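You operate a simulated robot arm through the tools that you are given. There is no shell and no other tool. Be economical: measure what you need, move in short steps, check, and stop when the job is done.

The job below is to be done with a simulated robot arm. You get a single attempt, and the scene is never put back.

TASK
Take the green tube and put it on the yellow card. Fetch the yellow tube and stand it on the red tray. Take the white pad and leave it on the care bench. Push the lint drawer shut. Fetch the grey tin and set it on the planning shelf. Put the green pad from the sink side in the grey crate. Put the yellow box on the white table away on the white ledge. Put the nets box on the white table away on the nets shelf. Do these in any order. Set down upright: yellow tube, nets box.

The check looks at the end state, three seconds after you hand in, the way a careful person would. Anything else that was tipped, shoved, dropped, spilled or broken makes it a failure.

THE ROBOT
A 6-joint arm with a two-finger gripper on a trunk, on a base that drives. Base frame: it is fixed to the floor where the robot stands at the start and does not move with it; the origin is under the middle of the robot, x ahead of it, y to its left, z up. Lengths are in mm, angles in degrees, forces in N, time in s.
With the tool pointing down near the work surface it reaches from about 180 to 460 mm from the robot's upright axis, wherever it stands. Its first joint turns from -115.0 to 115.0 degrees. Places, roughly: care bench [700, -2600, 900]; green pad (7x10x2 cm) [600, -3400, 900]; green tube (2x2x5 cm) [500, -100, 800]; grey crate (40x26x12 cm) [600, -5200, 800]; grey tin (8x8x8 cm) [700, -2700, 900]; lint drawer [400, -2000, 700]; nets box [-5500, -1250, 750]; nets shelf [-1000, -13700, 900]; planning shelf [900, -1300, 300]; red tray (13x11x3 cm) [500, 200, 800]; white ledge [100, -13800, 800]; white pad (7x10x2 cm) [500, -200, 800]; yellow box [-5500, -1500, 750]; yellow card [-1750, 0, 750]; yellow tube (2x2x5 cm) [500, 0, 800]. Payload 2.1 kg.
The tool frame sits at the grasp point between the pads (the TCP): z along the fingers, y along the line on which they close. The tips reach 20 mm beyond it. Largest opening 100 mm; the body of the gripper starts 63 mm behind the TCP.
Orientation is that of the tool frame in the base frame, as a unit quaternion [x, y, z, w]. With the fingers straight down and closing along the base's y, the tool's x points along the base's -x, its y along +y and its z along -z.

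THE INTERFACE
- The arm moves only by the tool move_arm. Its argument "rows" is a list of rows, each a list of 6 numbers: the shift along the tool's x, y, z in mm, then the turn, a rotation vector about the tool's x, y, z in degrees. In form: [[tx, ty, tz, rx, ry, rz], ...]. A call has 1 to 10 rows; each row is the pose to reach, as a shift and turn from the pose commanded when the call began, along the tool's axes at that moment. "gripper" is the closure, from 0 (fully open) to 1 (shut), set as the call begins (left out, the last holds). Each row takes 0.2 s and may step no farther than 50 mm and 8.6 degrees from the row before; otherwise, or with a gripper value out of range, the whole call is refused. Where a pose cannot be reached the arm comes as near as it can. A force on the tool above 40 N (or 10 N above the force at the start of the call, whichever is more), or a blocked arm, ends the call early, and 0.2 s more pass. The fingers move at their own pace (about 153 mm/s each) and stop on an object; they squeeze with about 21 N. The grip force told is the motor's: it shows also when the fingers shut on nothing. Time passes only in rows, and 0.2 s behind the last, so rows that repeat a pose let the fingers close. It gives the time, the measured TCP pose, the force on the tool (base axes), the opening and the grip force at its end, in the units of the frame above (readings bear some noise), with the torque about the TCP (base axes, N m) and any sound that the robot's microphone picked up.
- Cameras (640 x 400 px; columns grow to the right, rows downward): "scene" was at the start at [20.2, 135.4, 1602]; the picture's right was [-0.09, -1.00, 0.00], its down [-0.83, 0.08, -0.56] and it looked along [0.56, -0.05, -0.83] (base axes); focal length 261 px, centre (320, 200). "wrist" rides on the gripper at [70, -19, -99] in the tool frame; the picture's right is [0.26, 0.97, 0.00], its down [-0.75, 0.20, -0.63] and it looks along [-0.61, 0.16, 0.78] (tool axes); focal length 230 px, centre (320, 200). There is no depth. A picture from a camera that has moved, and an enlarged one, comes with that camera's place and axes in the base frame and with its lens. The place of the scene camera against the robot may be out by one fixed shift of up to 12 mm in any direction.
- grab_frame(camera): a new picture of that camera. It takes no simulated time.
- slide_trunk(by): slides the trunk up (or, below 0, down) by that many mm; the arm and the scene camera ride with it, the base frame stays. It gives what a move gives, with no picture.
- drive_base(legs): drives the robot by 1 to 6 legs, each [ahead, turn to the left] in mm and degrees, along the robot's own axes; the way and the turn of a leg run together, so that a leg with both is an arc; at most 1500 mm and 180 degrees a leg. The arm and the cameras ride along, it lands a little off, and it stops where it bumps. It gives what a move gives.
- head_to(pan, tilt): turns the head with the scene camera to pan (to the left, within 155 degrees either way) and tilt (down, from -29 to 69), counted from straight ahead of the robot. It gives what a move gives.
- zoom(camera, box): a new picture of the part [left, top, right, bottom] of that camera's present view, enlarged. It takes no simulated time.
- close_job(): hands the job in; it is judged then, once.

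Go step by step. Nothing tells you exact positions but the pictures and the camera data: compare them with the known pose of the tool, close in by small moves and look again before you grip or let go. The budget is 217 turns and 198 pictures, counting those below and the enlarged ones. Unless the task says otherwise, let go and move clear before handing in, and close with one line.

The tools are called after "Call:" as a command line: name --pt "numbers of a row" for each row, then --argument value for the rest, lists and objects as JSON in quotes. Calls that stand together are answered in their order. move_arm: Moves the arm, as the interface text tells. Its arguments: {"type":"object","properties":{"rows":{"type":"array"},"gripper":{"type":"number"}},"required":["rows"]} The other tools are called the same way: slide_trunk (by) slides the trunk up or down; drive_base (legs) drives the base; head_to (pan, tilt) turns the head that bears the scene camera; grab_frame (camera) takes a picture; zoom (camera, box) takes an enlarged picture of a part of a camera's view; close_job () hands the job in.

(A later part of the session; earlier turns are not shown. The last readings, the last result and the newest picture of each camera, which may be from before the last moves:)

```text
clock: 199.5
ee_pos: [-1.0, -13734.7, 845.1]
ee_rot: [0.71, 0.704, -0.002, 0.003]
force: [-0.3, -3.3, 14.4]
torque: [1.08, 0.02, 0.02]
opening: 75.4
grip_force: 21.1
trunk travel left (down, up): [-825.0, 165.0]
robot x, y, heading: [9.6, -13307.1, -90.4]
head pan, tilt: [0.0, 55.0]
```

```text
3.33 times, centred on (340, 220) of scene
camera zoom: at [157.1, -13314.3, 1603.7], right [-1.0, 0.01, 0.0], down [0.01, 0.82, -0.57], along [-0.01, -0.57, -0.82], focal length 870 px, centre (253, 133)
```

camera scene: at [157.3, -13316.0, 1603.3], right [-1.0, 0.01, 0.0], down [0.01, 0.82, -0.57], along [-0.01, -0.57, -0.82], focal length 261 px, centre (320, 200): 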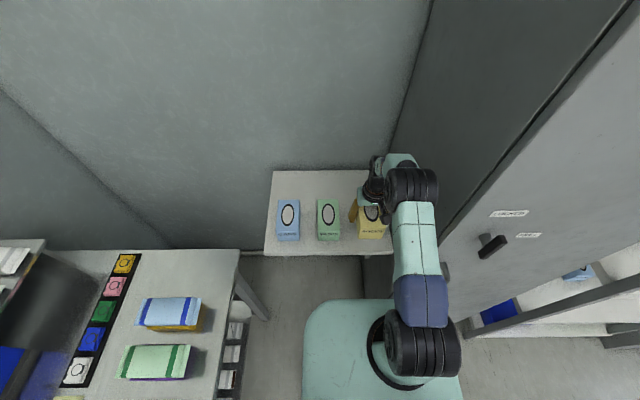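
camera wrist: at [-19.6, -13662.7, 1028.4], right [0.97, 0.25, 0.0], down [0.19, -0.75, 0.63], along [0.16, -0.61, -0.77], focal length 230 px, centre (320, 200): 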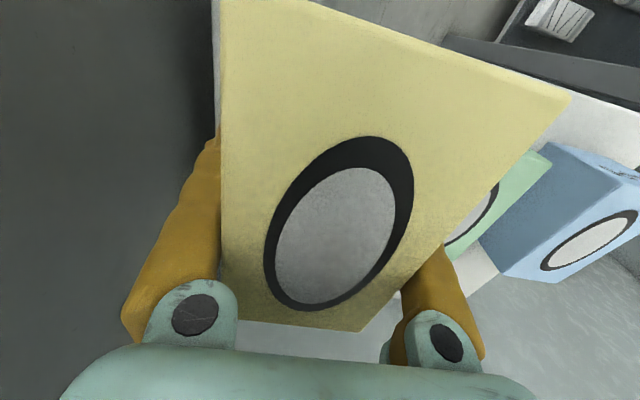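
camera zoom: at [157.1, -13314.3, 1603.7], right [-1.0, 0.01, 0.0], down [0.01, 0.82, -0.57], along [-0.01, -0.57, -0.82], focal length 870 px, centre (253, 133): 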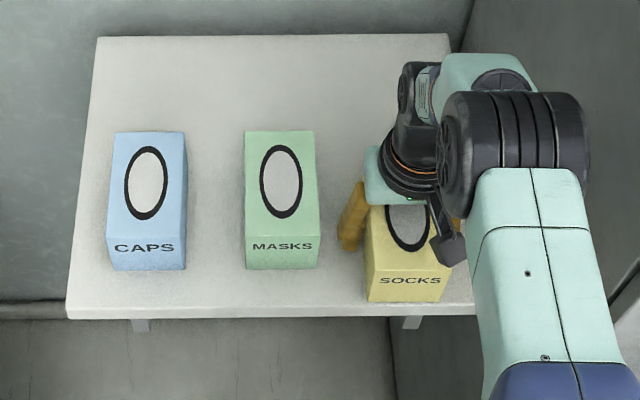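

Contact at the box's near edge; I settle 2 mm more and release.

Call:
move_arm --pt "0 0 1 0 0 0" --pt "0 0 2 0 0 0"

Call:
move_arm --pt "0 0 0 0 0 0" --pt "0 0 0 0 0 0" --pt "0 0 0 0 0 0" --gripper 0.1

Call:
move_arm --pt "0 0 -15 0 0 0" --pt "0 0 -40 0 0 0" --pt "0 0 -80 0 0 0" --pt "0 0 -120 0 0 0" --pt "0 0 -160 0 0 0"

Call:
grab_frame --camera "wrist"

Call:
zoom --camera "scene" --box '[260, 160, 420, 280]'

```text
clock: 200.1
ee_pos: [-2.0, -13735.0, 843.5]
ee_rot: [0.711, 0.703, -0.005, 0.005]
force: [-1.9, -8.4, 39.7]
torque: [0.68, 0.15, -0.03]
opening: 75.5
grip_force: 21.6
trunk travel left (down, up): [-825.0, 165.0]
robot x, y, heading: [6.5, -13304.6, -90.5]
head pan, tilt: [0.0, 55.0]
```

```text
clock: 200.9
ee_pos: [0.3, -13733.6, 843.6]
ee_rot: [0.711, 0.703, -0.004, 0.003]
force: [10.3, -11.1, 41.0]
torque: [-0.11, -0.54, 0.32]
opening: 82.4
grip_force: 0.0
trunk travel left (down, up): [-825.0, 165.0]
robot x, y, heading: [7.1, -13306.3, -90.7]
head pan, tilt: [0.0, 55.0]
```

```text
clock: 202.1
ee_pos: [0.0, -13732.8, 1002.4]
ee_rot: [0.712, 0.702, -0.002, 0.001]
force: [0.5, -0.2, -1.1]
torque: [-0.04, 0.0, -0.01]
opening: 89.8
grip_force: 0.1
trunk travel left (down, up): [-825.0, 165.0]
robot x, y, heading: [11.2, -13306.9, -90.7]
head pan, tilt: [0.0, 55.0]
```

```text
127 pictures are left
camera wrist: at [-15.9, -13662.4, 1101.0], right [0.97, 0.25, 0.0], down [0.19, -0.75, 0.63], along [0.16, -0.61, -0.78], focal length 230 px, centre (320, 200)
```

wrist: 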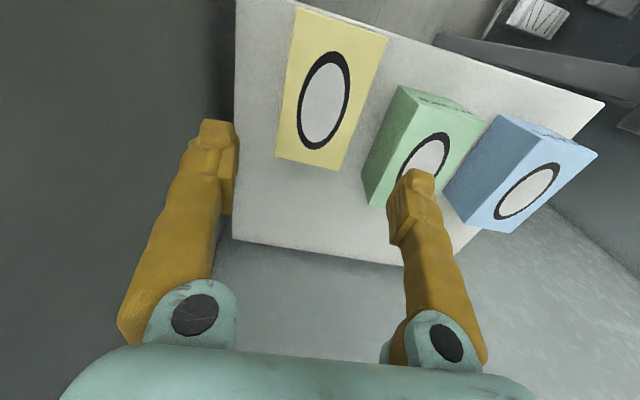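

```text
3.33 times, centred on (340, 220) of scene
camera zoom: at [157.9, -13315.3, 1603.2], right [-1.0, 0.01, 0.0], down [0.01, 0.82, -0.57], along [-0.01, -0.57, -0.82], focal length 870 px, centre (253, 133)
```

zoom: 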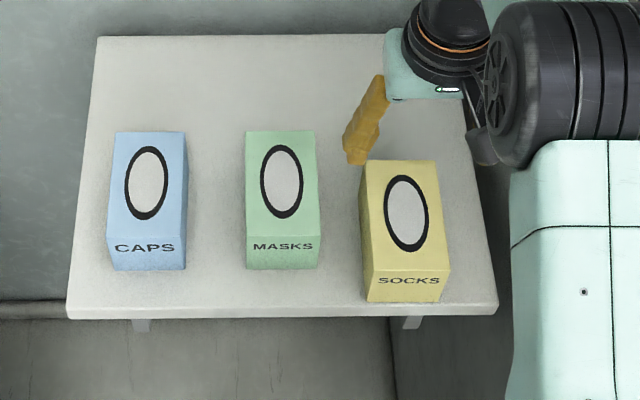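

The yellow box stands on the ledge beside MASKS. I tuck in, back off and pass in front of the rack to measure the nets shelf.

Call:
move_arm --pt "45 5 0 0 0 0" --pt "90 10 0 0 0 0" --pt "130 15 0 0 0 0" --pt "165 15 0 0 0 0" --pt "165 15 0 0 0 0"

Call:
drive_base --legs '[[-700, 0], [0, -90], [900, 0], [0, 90]]'

Call:
head_to --pan 0 --tilt 30

Call:
grab_frame --camera "scene"

```text
clock: 203.3
ee_pos: [16.6, -13569.7, 1000.3]
ee_rot: [0.711, 0.703, -0.001, 0.001]
force: [-0.1, -0.9, -0.1]
torque: [0.0, -0.03, 0.03]
opening: 89.8
grip_force: 0.0
trunk travel left (down, up): [-825.0, 165.0]
robot x, y, heading: [8.4, -13306.4, -91.0]
head pan, tilt: [0.0, 55.0]
```

```text
clock: 219.1
ee_pos: [-865.1, -12873.0, 1000.2]
ee_rot: [0.709, 0.705, -0.002, 0.001]
force: [0.0, -0.1, 0.3]
torque: [0.03, -0.01, -0.02]
opening: 90.0
grip_force: 0.1
trunk travel left (down, up): [-825.0, 165.0]
robot x, y, heading: [-876.1, -12607.5, -90.6]
head pan, tilt: [0.0, 55.0]
```

```text
clock: 220.0
ee_pos: [-865.1, -12873.9, 1000.8]
ee_rot: [0.708, 0.706, -0.001, 0.001]
force: [-0.1, -0.5, 0.2]
torque: [0.02, -0.03, -0.03]
opening: 90.0
grip_force: 0.0
trunk travel left (down, up): [-825.0, 165.0]
robot x, y, heading: [-872.5, -12610.3, -90.3]
head pan, tilt: [0.0, 30.0]
```

```text
125 pictures are left
camera scene: at [-724.8, -12637.4, 1639.2], right [-1.0, 0.01, 0.0], down [0.0, 0.5, -0.87], along [-0.01, -0.87, -0.5], focal length 261 px, centre (320, 200)
```

scene: 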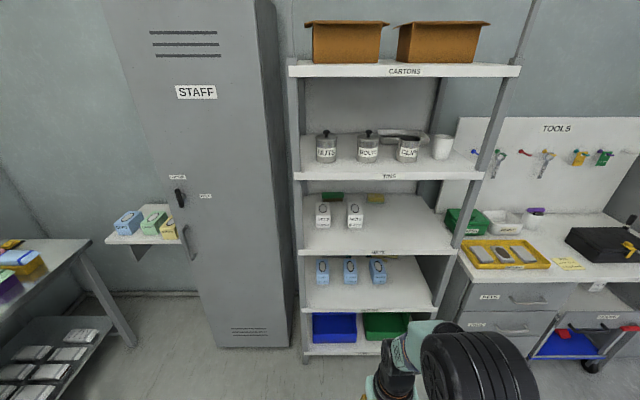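

NETS board top is at about z 862, front edge y ≈ -13540, next board underside near 1200, free spot at x ≈ -1080. Now I go back for the nets box.

Call:
drive_base --legs '[[0, -174.2], [1500, 0], [1500, 0], [1500, 0], [1500, 0], [640, 0]]'

Call:
drive_base --legs '[[0, -2], [1500, 0], [1000, 0]]'

Call:
head_to --pan 0 --tilt 15

Call:
grab_frame --camera "scene"

```text
clock: 258.8
ee_pos: [-1172.8, -5728.2, 1001.5]
ee_rot: [0.717, -0.697, -0.001, -0.002]
force: [-0.6, 0.1, -0.3]
torque: [0.01, -0.02, 0.0]
opening: 90.0
grip_force: 0.0
trunk travel left (down, up): [-825.0, 165.0]
robot x, y, heading: [-1154.4, -5992.0, 91.9]
head pan, tilt: [0.0, 30.0]
```

```text
clock: 263.3
ee_pos: [-1160.4, -5010.1, 998.9]
ee_rot: [-0.697, 0.717, 0.001, 0.0]
force: [-0.4, 1.0, -0.6]
torque: [-0.07, 0.0, 0.01]
opening: 90.0
grip_force: 0.1
trunk travel left (down, up): [-825.0, 165.0]
robot x, y, heading: [-1160.8, -5279.8, 88.0]
head pan, tilt: [0.0, 30.0]
stopped in leg 2: the robot was blocked; the commanded pose is now the measured one
```

```text
clock: 264.1
ee_pos: [-1161.6, -5013.5, 1000.5]
ee_rot: [-0.698, 0.716, 0.002, 0.001]
force: [0.7, 0.1, 1.1]
torque: [0.01, -0.05, -0.01]
opening: 90.1
grip_force: 0.1
trunk travel left (down, up): [-825.0, 165.0]
robot x, y, heading: [-1159.6, -5276.2, 88.3]
head pan, tilt: [0.0, 15.0]
```

```text
124 pictures are left
camera scene: at [-1289.8, -5239.4, 1663.4], right [1.0, -0.03, 0.0], down [-0.01, -0.26, -0.97], along [0.03, 0.97, -0.26], focal length 261 px, centre (320, 200)
```

scene: 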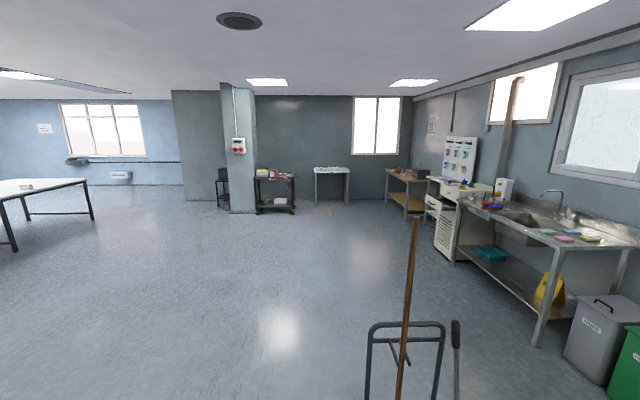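

I was blocked: my heading drifted and I came up against the mop cart. I back off and look whether it is undisturbed.

Call:
drive_base --legs '[[-150, 0]]'

Call:
head_to --pan -5 --tilt 45

Call:
grab_frame --camera "scene"

```text
clock: 265.4
ee_pos: [-1164.5, -5164.4, 1000.2]
ee_rot: [-0.696, 0.718, 0.002, 0.002]
force: [0.7, -0.5, -0.5]
torque: [-0.02, 0.01, 0.03]
opening: 90.2
grip_force: 0.1
trunk travel left (down, up): [-825.0, 165.0]
robot x, y, heading: [-1166.0, -5427.3, 87.8]
head pan, tilt: [0.0, 15.0]
```

```text
clock: 266.4
ee_pos: [-1165.1, -5166.0, 1001.0]
ee_rot: [-0.697, 0.717, 0.002, 0.002]
force: [-0.2, -0.6, -0.5]
torque: [0.02, -0.02, -0.02]
opening: 89.9
grip_force: 0.1
trunk travel left (down, up): [-825.0, 165.0]
robot x, y, heading: [-1169.1, -5432.3, 88.1]
head pan, tilt: [-5.0, 45.0]
```

```text
123 pictures are left
camera scene: at [-1287.9, -5403.8, 1616.8], right [0.99, -0.12, 0.0], down [-0.09, -0.7, -0.71], along [0.09, 0.7, -0.71], focal length 261 px, centre (320, 200)
```

scene: 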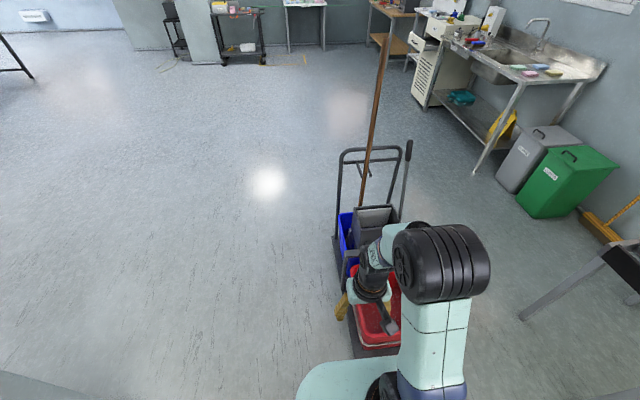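

The cart stands upright and looks in place; I'll compare again later. I go around it on the left and straight to the white table.

Call:
drive_base --legs '[[0, 40.7]]'

Call:
drive_base --legs '[[1500, 0], [600, 0]]'

```text
clock: 268.7
ee_pos: [-1338.7, -5228.5, 1000.4]
ee_rot: [0.902, -0.432, -0.002, 0.0]
force: [0.2, -0.1, 0.0]
torque: [-0.02, -0.02, 0.03]
opening: 90.0
grip_force: 0.0
trunk travel left (down, up): [-825.0, 165.0]
robot x, y, heading: [-1164.9, -5433.8, 128.5]
head pan, tilt: [-5.0, 45.0]
```

```text
clock: 279.1
ee_pos: [-2640.4, -3570.6, 1000.0]
ee_rot: [0.901, -0.434, -0.002, -0.002]
force: [-0.1, -0.1, -0.6]
torque: [0.01, -0.01, 0.02]
opening: 90.0
grip_force: 0.2
trunk travel left (down, up): [-825.0, 165.0]
robot x, y, heading: [-2468.0, -3775.0, 128.2]
head pan, tilt: [-5.0, 45.0]
```

On track; finishing the approach to the white table.

Call:
drive_base --legs '[[0, 0.9], [1500, 0], [1500, 0], [220, 0], [0, 51]]'

Call:
head_to --pan 0 --tilt 35

Call:
grab_frame --camera "scene"

```text
clock: 297.5
ee_pos: [-4747.0, -1273.8, 1001.8]
ee_rot: [1.0, 0.008, -0.002, -0.001]
force: [-0.8, -0.5, -0.6]
torque: [0.02, -0.01, 0.01]
opening: 90.0
grip_force: 0.0
trunk travel left (down, up): [-825.0, 165.0]
robot x, y, heading: [-4482.5, -1261.9, -179.4]
head pan, tilt: [-5.0, 45.0]
```

```text
clock: 298.2
ee_pos: [-4747.0, -1273.6, 999.7]
ee_rot: [1.0, 0.007, -0.001, 0.0]
force: [0.7, 0.8, 0.5]
torque: [0.01, 0.0, 0.01]
opening: 90.0
grip_force: 0.0
trunk travel left (down, up): [-825.0, 165.0]
robot x, y, heading: [-4484.3, -1260.2, -179.5]
head pan, tilt: [0.0, 35.0]
```

```text
122 pictures are left
camera scene: at [-4499.2, -1399.2, 1631.5], right [-0.01, 1.0, 0.0], down [0.57, 0.01, -0.82], along [-0.82, -0.01, -0.57], focal length 261 px, centre (320, 200)
```

scene: 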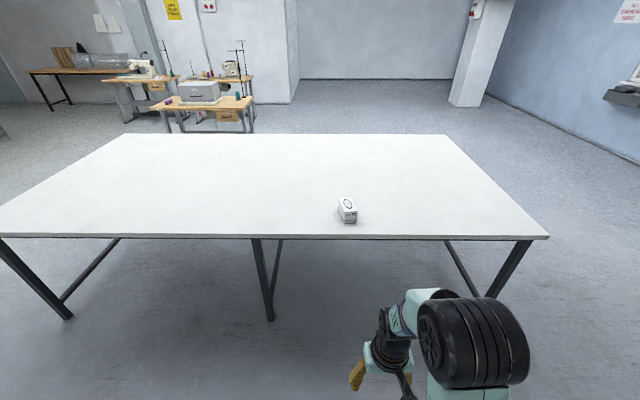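

The nets box is straight ahead, somewhat turned. I drive up and zoom in.

Call:
drive_base --legs '[[660, 0]]'

Call:
head_to --pan 0 --tilt 50

Call:
grab_frame --camera "scene"

Call:
grab_frame --camera "wrist"

```text
clock: 301.9
ee_pos: [-5408.3, -1271.2, 1000.5]
ee_rot: [1.0, 0.0, -0.003, 0.0]
force: [-0.9, -0.3, -0.1]
torque: [0.0, 0.0, 0.01]
opening: 89.9
grip_force: 0.0
trunk travel left (down, up): [-825.0, 165.0]
robot x, y, heading: [-5143.8, -1260.7, 179.7]
head pan, tilt: [0.0, 35.0]
```

```text
clock: 302.7
ee_pos: [-5409.3, -1270.8, 1000.8]
ee_rot: [1.0, 0.0, -0.002, 0.0]
force: [0.0, 0.3, -0.2]
torque: [0.01, -0.03, 0.0]
opening: 90.0
grip_force: 0.1
trunk travel left (down, up): [-825.0, 165.0]
robot x, y, heading: [-5145.2, -1260.0, 179.5]
head pan, tilt: [0.0, 50.0]
```

```text
121 pictures are left
camera scene: at [-5151.7, -1399.9, 1609.8], right [0.01, 1.0, 0.0], down [0.77, 0.0, -0.64], along [-0.64, 0.0, -0.77], focal length 261 px, centre (320, 200)
```

scene: 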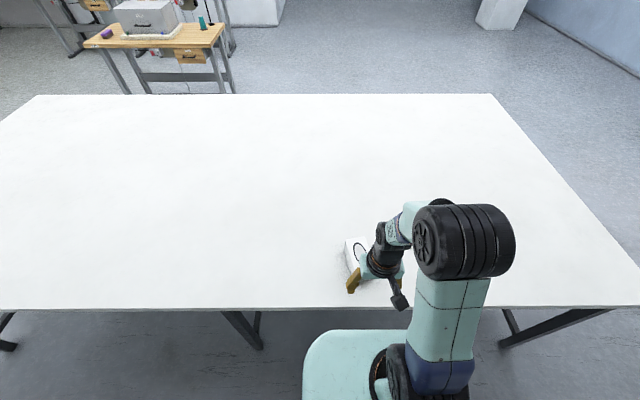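

```text
120 pictures are left
camera wrist: at [-5337.0, -1251.9, 1099.0], right [0.26, -0.97, 0.0], down [-0.75, -0.2, 0.63], along [-0.61, -0.16, -0.77], focal length 230 px, centre (320, 200)
```

wrist: 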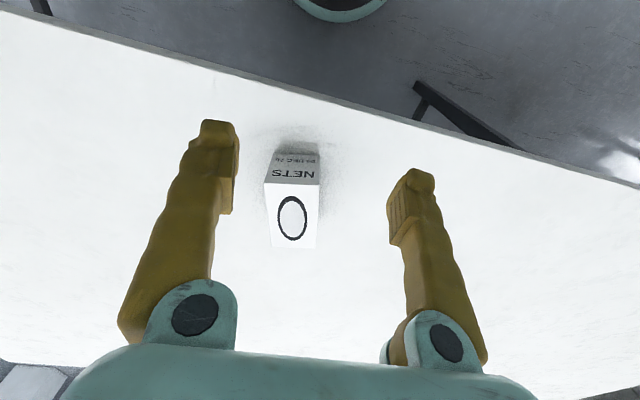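

I zoom on the box in the wrist view for its corners.

Call:
zoom --camera "wrist" --box '[240, 130, 340, 260]'

```text
3.08 times, centred on (290, 195) of wrist
camera zoom: at [-5337.0, -1251.9, 1099.0], right [0.26, -0.97, 0.0], down [-0.75, -0.2, 0.63], along [-0.61, -0.16, -0.77], focal length 708 px, centre (412, 215)
```

zoom: 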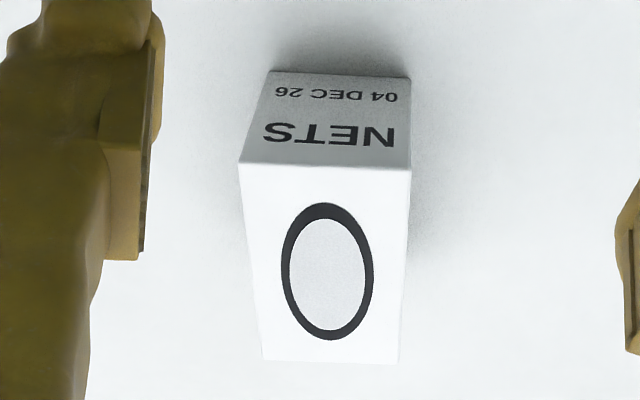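

Box NETS: front-face centre (-5500, -1259), yaw ≈ 12.5°, 67 × 119 × 76 mm, table z ≈ 797. To fit it between the shelf boards later, I'll grip it with the tool tilted 45° forward. First yaw and pitch above it.

Call:
move_arm --pt "-40 0 0 0 0 -6.3" --pt "-72 -10 0 0 0 -12.6" --pt "-72 -10 0 0 0 -12.6" --gripper 0

Call:
move_arm --pt "0 0 0 0 -8 0" --pt "0 0 0 0 -16 0" --pt "0 0 0 0 -24 0" --pt "0 0 0 0 -32 0" --pt "0 0 0 0 -40 0" --pt "0 0 0 0 -45 0" --pt "0 0 0 0 -45 0"

Call:
grab_frame --camera "wrist"

Call:
grab_frame --camera "scene"

```text
clock: 303.5
ee_pos: [-5480.7, -1259.9, 1001.6]
ee_rot: [0.994, 0.111, -0.002, 0.0]
force: [-0.2, 0.6, 0.5]
torque: [-0.01, -0.01, 0.0]
opening: 99.9
grip_force: 0.1
trunk travel left (down, up): [-825.0, 165.0]
robot x, y, heading: [-5140.7, -1265.0, 179.6]
head pan, tilt: [0.0, 50.0]
```

```text
clock: 305.1
ee_pos: [-5524.0, -1240.2, 1025.8]
ee_rot: [0.918, 0.101, -0.382, 0.043]
force: [0.4, -0.6, 0.2]
torque: [-0.01, -0.02, -0.04]
opening: 100.0
grip_force: 0.0
out of reach, approached as far as the arm can: row 3, 4, 5, 6, 7
trunk travel left (down, up): [-825.0, 165.0]
robot x, y, heading: [-5141.4, -1261.9, 179.6]
head pan, tilt: [0.0, 50.0]
```

```text
118 pictures are left
camera wrist: at [-5410.1, -1196.9, 1045.5], right [0.39, -0.9, -0.18], down [-0.04, -0.21, 0.98], along [-0.92, -0.37, -0.12], focal length 230 px, centre (320, 200)
```

wrist: 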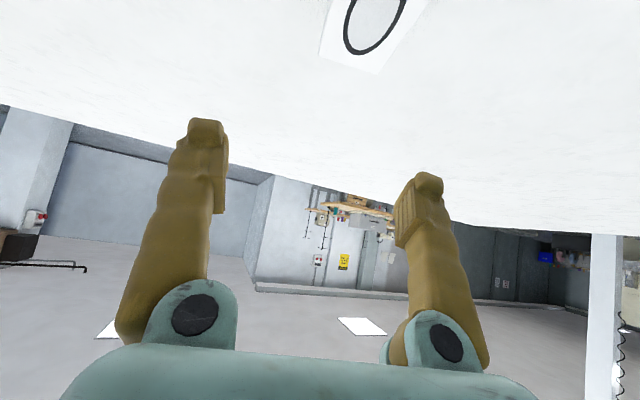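

```text
117 pictures are left
camera scene: at [-5150.9, -1401.1, 1609.7], right [0.01, 1.0, 0.0], down [0.77, 0.0, -0.64], along [-0.64, 0.0, -0.77], focal length 261 px, centre (320, 200)
```

scene: 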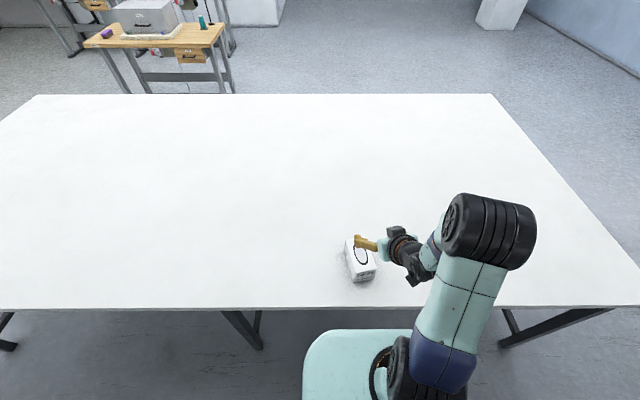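

The 45° pitch is achieved though the arm shifted (wrist too near the axis). I move out over the box to (-5541, -1268) and check the pose.

Call:
move_arm --pt "-15 -3 27 0 0 0" --pt "-30 -5 55 0 0 0" --pt "-30 -5 55 0 0 0"

Call:
grab_frame --camera "wrist"

```text
clock: 305.9
ee_pos: [-5582.9, -1249.2, 1007.0]
ee_rot: [0.918, 0.101, -0.382, 0.042]
force: [0.4, 0.0, 0.2]
torque: [-0.02, 0.05, -0.04]
opening: 100.2
grip_force: 0.1
trunk travel left (down, up): [-825.0, 165.0]
robot x, y, heading: [-5145.9, -1264.4, 179.7]
head pan, tilt: [0.0, 50.0]
```

```text
116 pictures are left
camera wrist: at [-5468.7, -1205.0, 1027.4], right [0.39, -0.9, -0.18], down [-0.04, -0.21, 0.98], along [-0.92, -0.37, -0.11], focal length 230 px, centre (320, 200)
```

wrist: 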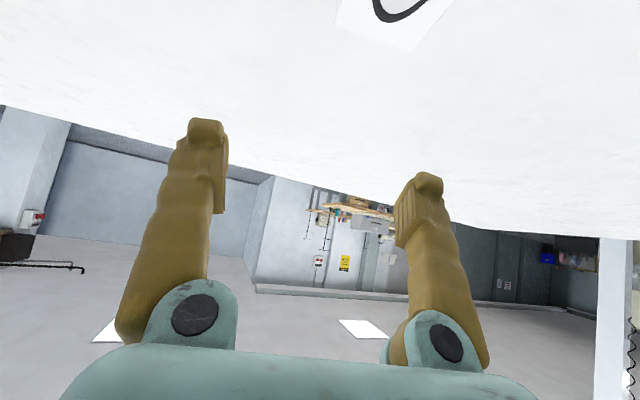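

The commanded pose follows the measured one. Now I go to (-5541, -1268, 935), just above the box.

Call:
move_arm --pt "26 10 7 0 0 0" --pt "52 20 14 0 0 0" --pt "77 28 25 0 0 0" --pt "77 28 25 0 0 0"

Call:
zoom --camera "scene" --box '[310, 200, 430, 300]'

Call:
grab_frame --camera "wrist"

```text
clock: 306.9
ee_pos: [-5585.2, -1258.5, 970.3]
ee_rot: [0.919, 0.101, -0.376, 0.053]
force: [1.0, -1.0, 0.3]
torque: [0.02, 0.0, 0.01]
opening: 99.9
grip_force: 0.1
out of reach, approached as far as the arm can: row 1, 2, 3, 4
trunk travel left (down, up): [-825.0, 165.0]
robot x, y, heading: [-5143.1, -1262.3, 179.5]
head pan, tilt: [0.0, 50.0]
```

```text
4.00 times, centred on (370, 250) of scene
camera zoom: at [-5151.8, -1400.1, 1609.8], right [0.01, 1.0, 0.0], down [0.77, 0.0, -0.64], along [-0.64, 0.0, -0.77], focal length 1044 px, centre (120, 0)
```

zoom: 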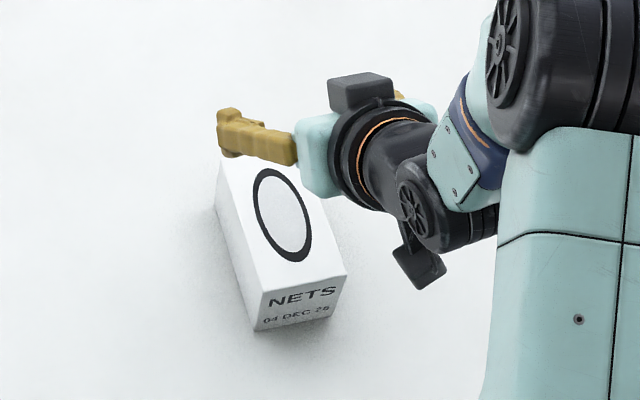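

```text
114 pictures are left
camera wrist: at [-5471.9, -1213.1, 990.3], right [0.4, -0.9, -0.16], down [-0.05, -0.2, 0.98], along [-0.92, -0.38, -0.12], focal length 230 px, centre (320, 200)
```

wrist: 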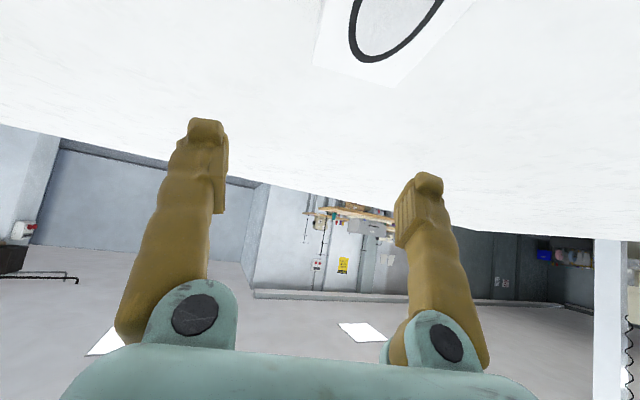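

Tilted, the arm needs more distance. I back the base 100 mm, then reposition over the box.

Call:
drive_base --legs '[[-110, 0]]'

Call:
move_arm --pt "-8 -1 33 0 0 0" --pt "-16 -2 66 0 0 0" --pt "-16 -2 72 0 0 0"

```text
clock: 308.1
ee_pos: [-5481.3, -1258.9, 966.0]
ee_rot: [0.921, 0.1, -0.372, 0.053]
force: [0.0, 0.3, 0.4]
torque: [-0.03, -0.03, -0.02]
opening: 100.2
grip_force: 0.0
trunk travel left (down, up): [-825.0, 165.0]
robot x, y, heading: [-5037.2, -1261.2, 179.9]
head pan, tilt: [0.0, 50.0]
```

```text
clock: 308.9
ee_pos: [-5535.1, -1272.8, 928.4]
ee_rot: [0.92, 0.101, -0.376, 0.054]
force: [0.1, -0.3, 0.5]
torque: [-0.01, 0.03, 0.01]
opening: 100.2
grip_force: 0.1
trunk travel left (down, up): [-825.0, 165.0]
robot x, y, heading: [-5035.6, -1266.0, 179.3]
head pan, tilt: [0.0, 50.0]
```

Now straight down in a first step, then a look from the scene camera.

Call:
move_arm --pt "15 -3 18 0 0 0" --pt "30.7 -6 37 0 0 0" --pt "30.7 -6 37 0 0 0"

Call:
zoom --camera "scene" --box '[310, 160, 430, 260]'

Call:
grab_frame --camera "wrist"

```text
clock: 309.7
ee_pos: [-5541.0, -1267.9, 881.2]
ee_rot: [0.92, 0.1, -0.376, 0.053]
force: [0.5, 1.2, 0.4]
torque: [0.02, -0.02, 0.0]
opening: 100.1
grip_force: 0.1
trunk travel left (down, up): [-825.0, 165.0]
robot x, y, heading: [-5033.2, -1266.6, 179.8]
head pan, tilt: [0.0, 50.0]
```

```text
4.00 times, centred on (370, 210) of scene
camera zoom: at [-5042.1, -1400.7, 1609.8], right [0.01, 1.0, 0.0], down [0.77, -0.01, -0.64], along [-0.64, 0.0, -0.77], focal length 1044 px, centre (120, 160)
```

zoom: 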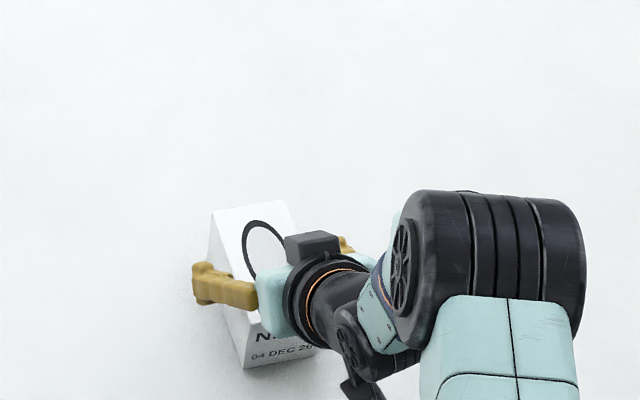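

```text
112 pictures are left
camera wrist: at [-5428.1, -1223.3, 901.9], right [0.4, -0.9, -0.16], down [-0.05, -0.19, 0.98], along [-0.92, -0.38, -0.12], focal length 230 px, centre (320, 200)
```

wrist: 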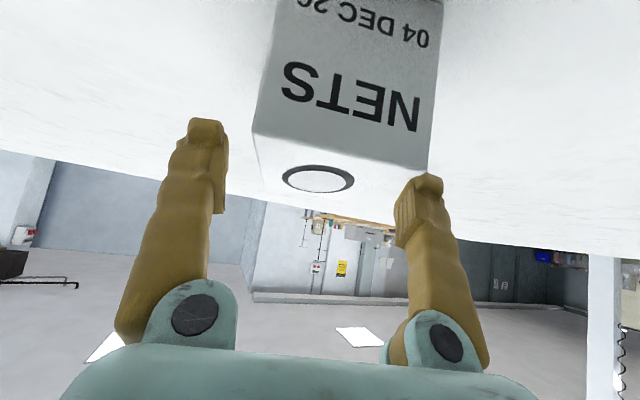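

Box is centred between the fingers (±33 vs ±50 mm). I lower to z 838 and close.

Call:
move_arm --pt "10 0 10 0 0 0" --pt "20 0 20 0 0 0" --pt "30.5 0 30.5 0 0 0" --pt "30.5 0 30.5 0 0 0"

Call:
move_arm --pt "0 0 0 0 0 0" --pt "0 0 0 0 0 0" --pt "0 0 0 0 0 0" --gripper 1

Call:
zoom --camera "scene" --box '[310, 160, 430, 260]'

```text
clock: 310.7
ee_pos: [-5541.8, -1268.6, 838.6]
ee_rot: [0.92, 0.101, -0.376, 0.054]
force: [-0.4, -0.9, 0.5]
torque: [0.0, 0.01, -0.01]
opening: 100.1
grip_force: 0.1
trunk travel left (down, up): [-825.0, 165.0]
robot x, y, heading: [-5034.5, -1265.8, 179.8]
head pan, tilt: [0.0, 50.0]
```

```text
clock: 311.5
ee_pos: [-5541.9, -1269.0, 838.7]
ee_rot: [0.92, 0.099, -0.376, 0.052]
force: [0.7, 0.7, -0.1]
torque: [0.02, 0.06, -0.02]
opening: 72.7
grip_force: 20.7
trunk travel left (down, up): [-825.0, 165.0]
robot x, y, heading: [-5032.9, -1265.8, 179.6]
head pan, tilt: [0.0, 50.0]
```

```text
4.00 times, centred on (370, 210) of scene
camera zoom: at [-5042.1, -1400.5, 1609.8], right [0.01, 1.0, 0.0], down [0.77, -0.01, -0.64], along [-0.64, 0.0, -0.77], focal length 1044 px, centre (120, 160)
```

zoom: 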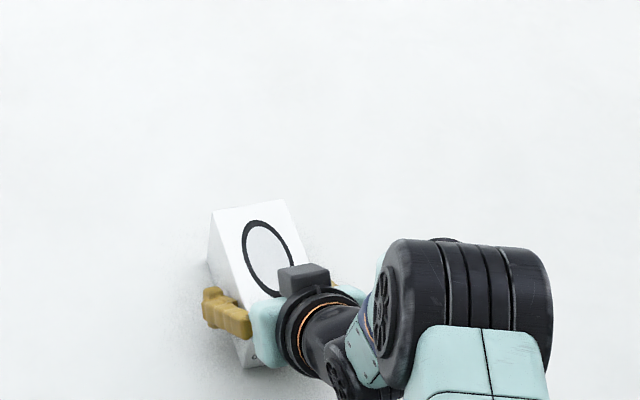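

Gripped at 72.7 mm. I lift straight up.

Call:
move_arm --pt "-10 0 -10 0 0 0" --pt "-30 0 -30 0 0 0" --pt "-60 0 -60 0 0 0" --pt "-90 0 -90 0 0 0" --pt "-110 0 -110 0 0 0" --pt "-110 0 -110 0 0 0"

Call:
grab_frame --camera "wrist"

Call:
grab_frame --camera "scene"

```text
clock: 312.9
ee_pos: [-5542.7, -1265.5, 994.7]
ee_rot: [0.92, 0.1, -0.375, 0.053]
force: [0.1, -0.3, -1.4]
torque: [0.03, -0.02, -0.04]
opening: 72.5
grip_force: 20.8
trunk travel left (down, up): [-825.0, 165.0]
robot x, y, heading: [-5032.8, -1265.4, 179.3]
head pan, tilt: [0.0, 50.0]
```

```text
110 pictures are left
camera wrist: at [-5429.2, -1219.9, 1015.0], right [0.4, -0.9, -0.16], down [-0.05, -0.19, 0.98], along [-0.92, -0.38, -0.12], focal length 230 px, centre (320, 200)
```

wrist: 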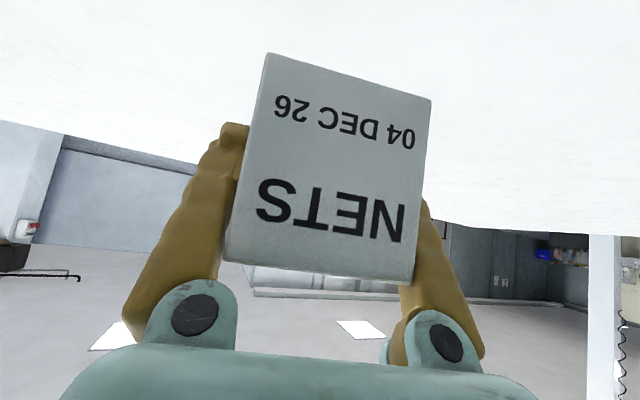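

```text
109 pictures are left
camera scene: at [-5042.8, -1400.5, 1609.8], right [0.01, 1.0, 0.0], down [0.77, -0.01, -0.64], along [-0.64, 0.0, -0.77], focal length 261 px, centre (320, 200)
```

scene: 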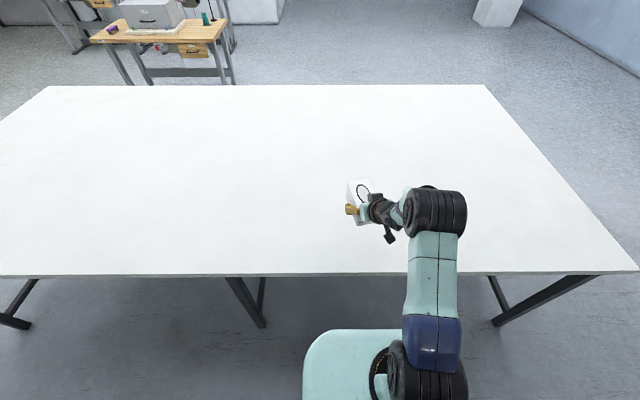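

The box is upright, its bottom about 37 mm below the TCP. I back off and turn toward the aisle.

Call:
drive_base --legs '[[-500, 0], [0, 143]]'

```text
clock: 321.8
ee_pos: [-4113.4, -1559.8, 993.8]
ee_rot: [0.188, 0.906, -0.065, 0.375]
force: [0.4, -0.1, -0.7]
torque: [-0.01, 0.03, -0.02]
opening: 72.6
grip_force: 21.3
trunk travel left (down, up): [-825.0, 165.0]
robot x, y, heading: [-4528.2, -1262.4, -36.2]
head pan, tilt: [0.0, 50.0]
```

Call:
drive_base --legs '[[0, -1.6], [1500, 0], [1500, 0], [640, 0], [0, -49]]'

Call:
head_to --pan 0 --tilt 10

Call:
grab_frame --camera "scene"

```text
clock: 341.9
ee_pos: [-1678.8, -4059.5, 994.8]
ee_rot: [0.557, 0.739, -0.218, 0.31]
force: [-0.3, 0.4, -1.6]
torque: [0.03, -0.04, 0.02]
opening: 72.4
grip_force: 21.4
trunk travel left (down, up): [-825.0, 165.0]
robot x, y, heading: [-1714.8, -3551.8, -86.7]
head pan, tilt: [0.0, 50.0]
```

```text
clock: 342.9
ee_pos: [-1679.8, -4058.8, 993.5]
ee_rot: [0.557, 0.739, -0.218, 0.31]
force: [0.3, -0.1, -1.4]
torque: [0.02, 0.01, 0.02]
opening: 72.4
grip_force: 21.4
trunk travel left (down, up): [-825.0, 165.0]
robot x, y, heading: [-1714.4, -3551.6, -86.5]
head pan, tilt: [0.0, 10.0]
```

```text
108 pictures are left
camera scene: at [-1562.8, -3575.1, 1671.6], right [-1.0, -0.06, 0.0], down [-0.01, 0.17, -0.98], along [0.05, -0.98, -0.17], focal length 261 px, centre (320, 200)
```

scene: 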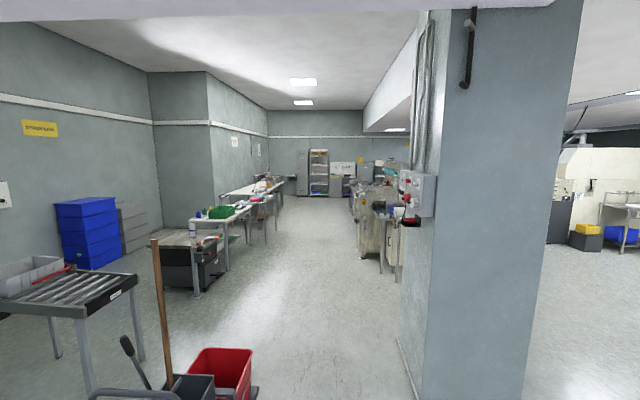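

The cart is where it was. The aisle is clear along heading -86°; I drive down it, re-checking the pose midway.

Call:
drive_base --legs '[[0, 0.4], [1500, 0], [1500, 0], [1500, 0]]'

```text
clock: 364.6
ee_pos: [-1560.5, -8522.2, 994.7]
ee_rot: [0.572, 0.727, -0.226, 0.306]
force: [-0.3, 0.6, -0.8]
torque: [0.02, 0.04, 0.0]
opening: 72.4
grip_force: 20.9
trunk travel left (down, up): [-825.0, 165.0]
robot x, y, heading: [-1573.6, -8014.8, -89.0]
head pan, tilt: [0.0, 10.0]
```

Call:
drive_base --legs '[[0, 5.4], [1500, 0], [1500, 0]]'

Call:
grab_frame --camera "scene"

```text
clock: 379.5
ee_pos: [-1327.8, -11487.3, 994.6]
ee_rot: [0.56, 0.736, -0.22, 0.309]
force: [0.2, -0.1, -0.8]
torque: [-0.01, -0.02, -0.01]
opening: 72.2
grip_force: 21.0
trunk travel left (down, up): [-825.0, 165.0]
robot x, y, heading: [-1357.6, -10976.5, -87.2]
head pan, tilt: [0.0, 10.0]
```

```text
107 pictures are left
camera scene: at [-1206.6, -11002.9, 1671.7], right [-1.0, -0.05, 0.0], down [-0.01, 0.17, -0.98], along [0.05, -0.98, -0.17], focal length 261 px, centre (320, 200)
```

scene: 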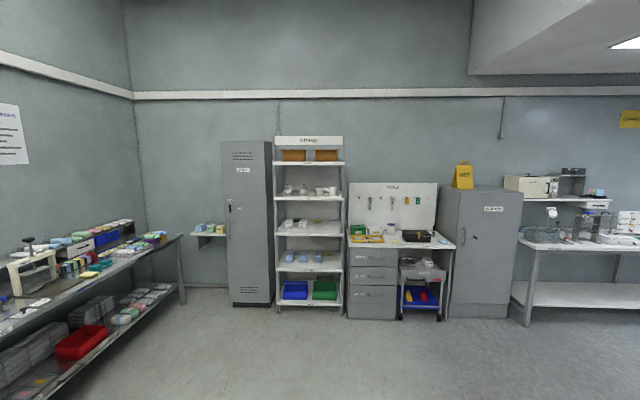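

Now toward a spot in front of the rack at x ≈ -1075.

Call:
drive_base --legs '[[0, 6.4], [1500, 0], [250, 0], [0, -9]]'

Call:
move_arm --pt "0 0 0 4.6 0 4.6" --pt "0 0 0 9.2 0 9.2" --pt "0 0 0 9.2 0 9.2"

Call:
head_to --pan 0 --tilt 30

Call:
grab_frame --camera "scene"

```text
clock: 389.5
ee_pos: [-1038.7, -13205.1, 994.8]
ee_rot: [0.568, 0.731, -0.223, 0.307]
force: [-0.2, 0.3, -1.4]
torque: [0.04, -0.04, 0.03]
opening: 72.2
grip_force: 21.4
trunk travel left (down, up): [-825.0, 165.0]
robot x, y, heading: [-1059.0, -12699.9, -88.7]
head pan, tilt: [0.0, 10.0]
```

```text
clock: 390.3
ee_pos: [-1066.2, -13202.8, 993.9]
ee_rot: [0.646, 0.664, -0.251, 0.28]
force: [0.5, 0.2, -1.2]
torque: [0.07, 0.0, -0.01]
opening: 72.3
grip_force: 21.2
out of reach, approached as far as the arm can: row 2, 3
trunk travel left (down, up): [-825.0, 165.0]
robot x, y, heading: [-1059.2, -12694.2, -88.3]
head pan, tilt: [0.0, 10.0]
```

```text
clock: 391.1
ee_pos: [-1064.0, -13200.8, 993.0]
ee_rot: [0.646, 0.664, -0.252, 0.279]
force: [-0.8, 0.3, -1.0]
torque: [0.0, -0.03, 0.02]
opening: 72.2
grip_force: 20.7
trunk travel left (down, up): [-825.0, 165.0]
robot x, y, heading: [-1062.0, -12696.6, -88.6]
head pan, tilt: [0.0, 30.0]
```

```text
106 pictures are left
camera scene: at [-908.7, -12721.0, 1639.4], right [-1.0, -0.02, 0.0], down [-0.01, 0.5, -0.87], along [0.02, -0.87, -0.5], focal length 261 px, centre (320, 200)
```

scene: 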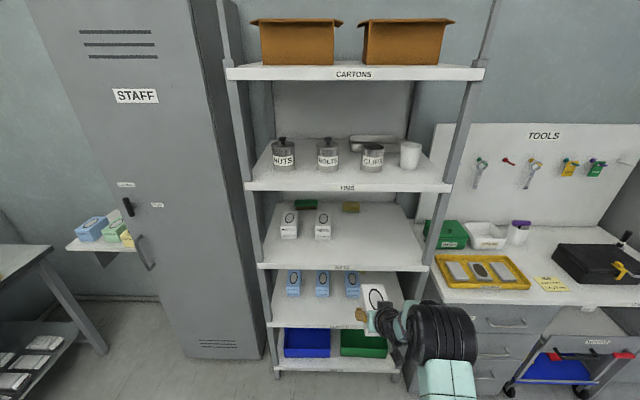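

The NETS board top is about z 845–860 and the spot at x ≈ -1075 is free. I lower to TCP 945, square up and drive in slowly, first half way.

Call:
move_arm --pt "17 0 17 0 0 0" --pt "34 0 34 0 0 0" --pt "34 0 34 0 0 0"

Call:
drive_base --legs '[[0, -1.5], [250, 0]]'

Call:
head_to --pan 0 --tilt 42

Call:
grab_frame --camera "scene"

Call:
grab_frame --camera "wrist"

```text
clock: 391.9
ee_pos: [-1079.0, -13198.8, 951.3]
ee_rot: [0.647, 0.664, -0.253, 0.278]
force: [0.5, 0.1, -1.1]
torque: [0.01, -0.05, -0.02]
opening: 72.3
grip_force: 20.8
out of reach, approached as far as the arm can: row 1, 2, 3
trunk travel left (down, up): [-825.0, 165.0]
robot x, y, heading: [-1057.0, -12692.5, -88.5]
head pan, tilt: [0.0, 30.0]
```

```text
clock: 394.1
ee_pos: [-1092.7, -13451.5, 952.8]
ee_rot: [0.656, 0.654, -0.257, 0.275]
force: [0.1, 0.0, -1.7]
torque: [0.03, -0.01, 0.0]
opening: 72.3
grip_force: 20.9
trunk travel left (down, up): [-825.0, 165.0]
robot x, y, heading: [-1059.4, -12948.8, -90.2]
head pan, tilt: [0.0, 30.0]
```

```text
clock: 394.9
ee_pos: [-1092.0, -13450.2, 951.6]
ee_rot: [0.655, 0.655, -0.257, 0.275]
force: [0.5, -0.9, -0.8]
torque: [-0.01, 0.01, -0.03]
opening: 72.3
grip_force: 20.6
trunk travel left (down, up): [-825.0, 165.0]
robot x, y, heading: [-1060.2, -12947.1, -90.1]
head pan, tilt: [0.0, 42.0]
```

```text
105 pictures are left
camera scene: at [-910.1, -12970.8, 1621.1], right [-1.0, 0.0, 0.0], down [0.0, 0.67, -0.74], along [0.0, -0.74, -0.67], focal length 261 px, centre (320, 200)
```

scene: 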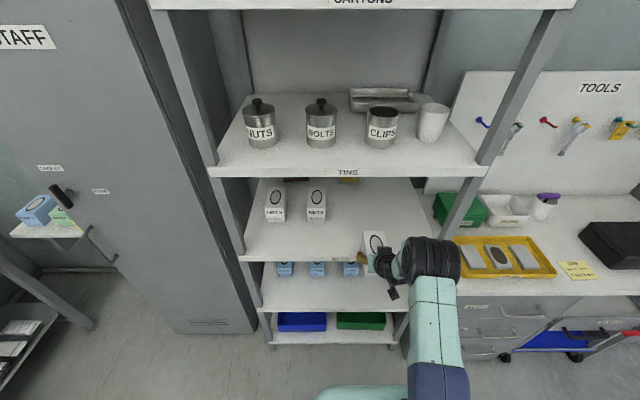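

```text
104 pictures are left
camera wrist: at [-1111.7, -13332.6, 973.6], right [0.97, 0.19, -0.15], down [0.18, -0.1, 0.98], along [0.18, -0.98, -0.13], focal length 230 px, centre (320, 200)
```

wrist: 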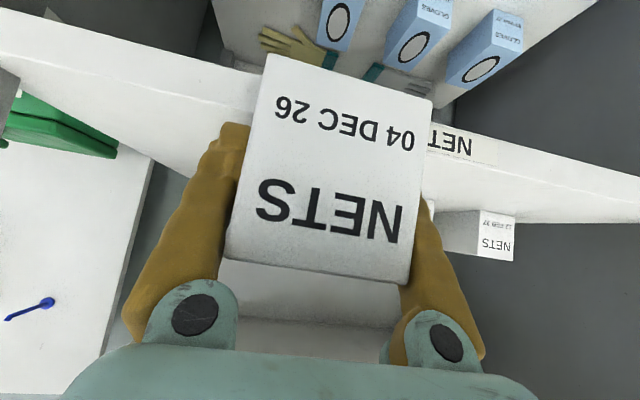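

I zoom to measure the board's top edge height from the wrist view.

Call:
zoom --camera "wrist" --box '[410, 90, 640, 280]'

Call:
zoom --camera "scene" --box '[230, 170, 470, 330]'

```text
2.11 times, centred on (525, 185) of wrist
camera zoom: at [-1111.7, -13332.6, 973.6], right [0.97, 0.19, -0.15], down [0.18, -0.1, 0.98], along [0.18, -0.98, -0.13], focal length 484 px, centre (-112, 232)
```

zoom: 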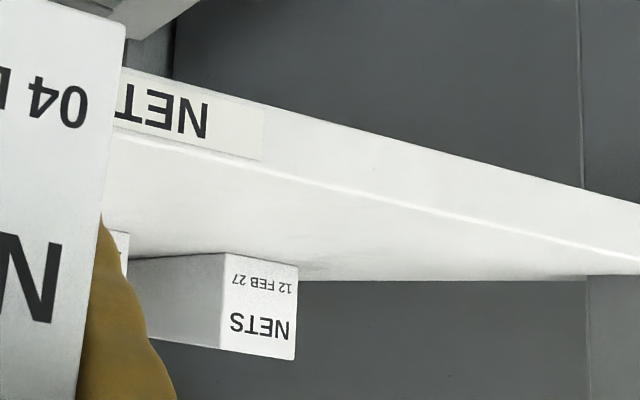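

```text
2.50 times, centred on (350, 250) of scene
camera zoom: at [-910.1, -12970.8, 1621.1], right [-1.0, 0.0, 0.0], down [0.0, 0.67, -0.74], along [0.0, -0.74, -0.67], focal length 652 px, centre (245, 75)
```

zoom: 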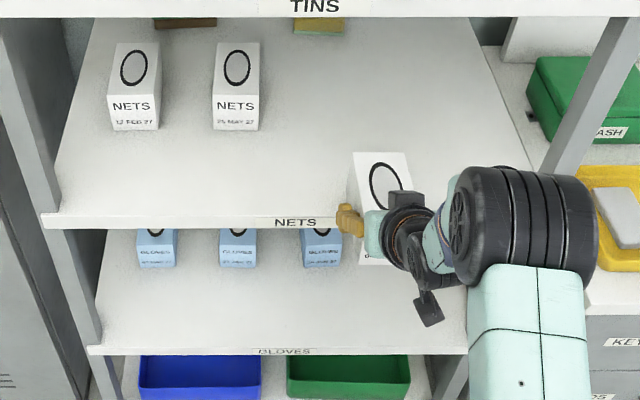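

Combining rays, the NETS board is really at z ≈ 897, front edge y ≈ -13500, so my box bottom was barely above it. I raise 35 mm and then drive in the remaining 135 mm.

Call:
move_arm --pt "-12 0 -12 0 0 0" --pt "-25 0 -25 0 0 0" --pt "-25 0 -25 0 0 0"

Call:
drive_base --legs '[[135, 0]]'

Call:
grab_frame --camera "scene"

Call:
grab_frame --camera "wrist"

```text
clock: 395.6
ee_pos: [-1094.0, -13451.7, 987.5]
ee_rot: [0.655, 0.655, -0.256, 0.275]
force: [0.2, -0.2, -2.4]
torque: [0.03, -0.02, -0.02]
opening: 72.5
grip_force: 21.2
trunk travel left (down, up): [-825.0, 165.0]
robot x, y, heading: [-1060.5, -12948.4, -90.1]
head pan, tilt: [0.0, 42.0]
```

```text
clock: 396.9
ee_pos: [-1095.0, -13584.3, 988.8]
ee_rot: [0.655, 0.655, -0.257, 0.276]
force: [0.5, -1.0, -0.9]
torque: [0.05, 0.03, 0.03]
opening: 72.3
grip_force: 21.1
trunk travel left (down, up): [-825.0, 165.0]
robot x, y, heading: [-1058.8, -13080.4, -90.1]
head pan, tilt: [0.0, 42.0]
```

```text
101 pictures are left
camera scene: at [-910.6, -13102.4, 1621.1], right [-1.0, 0.0, 0.0], down [0.0, 0.67, -0.74], along [0.0, -0.74, -0.67], focal length 261 px, centre (320, 200)
```

scene: 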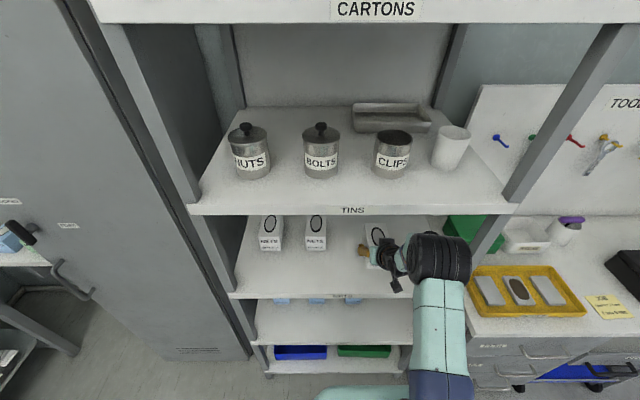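

```text
100 pictures are left
camera wrist: at [-1113.3, -13466.3, 1009.5], right [0.97, 0.19, -0.16], down [0.18, -0.1, 0.98], along [0.17, -0.98, -0.13], focal length 230 px, centre (320, 200)
```

wrist: 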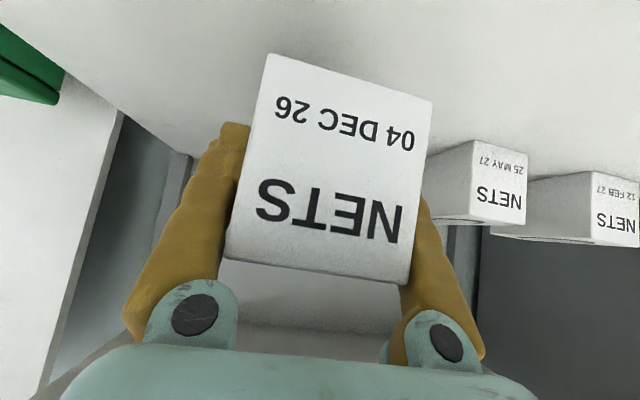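

Inside the shelf with clearance all round. I lower in steps.

Call:
move_arm --pt "12 0 12 0 0 0" --pt "25 0 25 0 0 0" --pt "32 0 32 0 0 0"

Call:
move_arm --pt "1.5 0 1.5 0 0 0" --pt "3 0 3 0 0 0"

Call:
grab_frame --camera "wrist"

```text
clock: 397.8
ee_pos: [-1094.1, -13587.9, 942.7]
ee_rot: [0.655, 0.655, -0.254, 0.276]
force: [0.6, -0.7, -1.3]
torque: [-0.07, 0.02, 0.0]
opening: 72.3
grip_force: 20.9
trunk travel left (down, up): [-825.0, 165.0]
robot x, y, heading: [-1059.8, -13083.1, -90.3]
head pan, tilt: [0.0, 42.0]
```

```text
clock: 398.4
ee_pos: [-1093.5, -13584.7, 940.6]
ee_rot: [0.654, 0.655, -0.256, 0.278]
force: [0.2, -0.8, 8.9]
torque: [-0.87, 0.37, 0.02]
opening: 72.3
grip_force: 21.0
trunk travel left (down, up): [-825.0, 165.0]
robot x, y, heading: [-1059.0, -13083.8, -90.3]
head pan, tilt: [0.0, 42.0]
```

```text
99 pictures are left
camera wrist: at [-1112.8, -13466.2, 961.2], right [0.97, 0.2, -0.15], down [0.17, -0.09, 0.98], along [0.18, -0.98, -0.12], focal length 230 px, centre (320, 200)
```

wrist: 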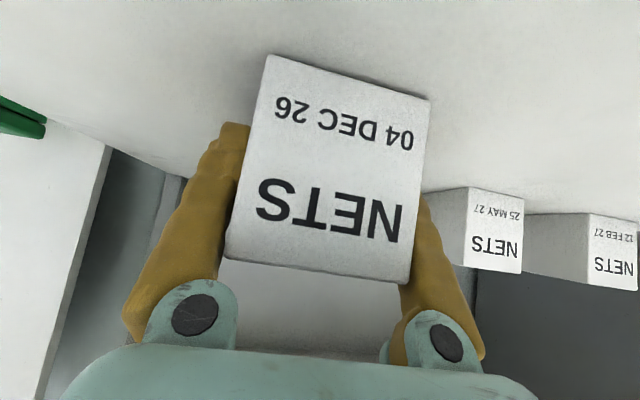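

Contact at the far edge. I settle 2 mm more and release gently.

Call:
move_arm --pt "1.5 0 1.5 0 0 0" --pt "2.2 0 2.2 0 0 0"

Call:
move_arm --pt "0 0 0 0 0 0" --pt "0 0 0 0 0 0" --pt "0 0 0 0 0 0" --gripper 0.2

Call:
move_arm --pt "0 0 0 0 0 0" --pt "0 0 0 0 0 0" --gripper 0.05

Call:
grab_frame --camera "wrist"

```text
clock: 398.9
ee_pos: [-1092.9, -13583.8, 938.3]
ee_rot: [0.654, 0.655, -0.258, 0.279]
force: [2.3, -3.8, 27.7]
torque: [0.82, 0.73, 0.04]
opening: 72.6
grip_force: 21.2
trunk travel left (down, up): [-825.0, 165.0]
robot x, y, heading: [-1062.7, -13079.4, -90.3]
head pan, tilt: [0.0, 42.0]
```

```text
clock: 399.8
ee_pos: [-1093.3, -13585.3, 933.3]
ee_rot: [0.656, 0.655, -0.255, 0.277]
force: [0.6, 0.7, -0.6]
torque: [0.01, 0.01, 0.01]
opening: 80.0
grip_force: 0.1
trunk travel left (down, up): [-825.0, 165.0]
robot x, y, heading: [-1059.8, -13083.2, -90.0]
head pan, tilt: [0.0, 42.0]
```

```text
clock: 400.4
ee_pos: [-1093.8, -13585.7, 934.0]
ee_rot: [0.655, 0.655, -0.254, 0.277]
force: [-0.2, -0.2, 0.1]
torque: [-0.06, 0.01, -0.02]
opening: 95.1
grip_force: 0.0
trunk travel left (down, up): [-825.0, 165.0]
robot x, y, heading: [-1062.3, -13082.6, -90.3]
head pan, tilt: [0.0, 42.0]
```

```text
98 pictures are left
camera wrist: at [-1113.2, -13467.0, 956.0], right [0.97, 0.2, -0.15], down [0.17, -0.1, 0.98], along [0.18, -0.98, -0.13], focal length 230 px, centre (320, 200)
```

wrist: 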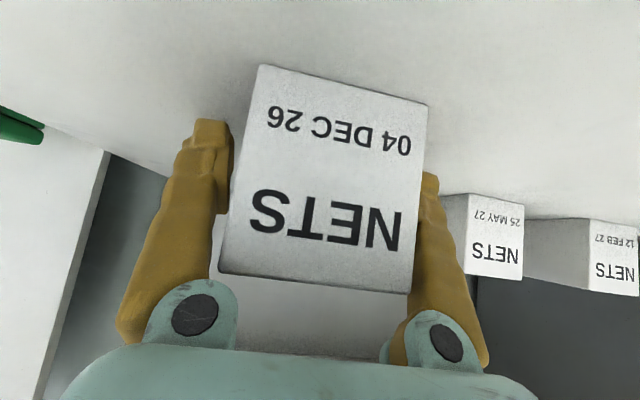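

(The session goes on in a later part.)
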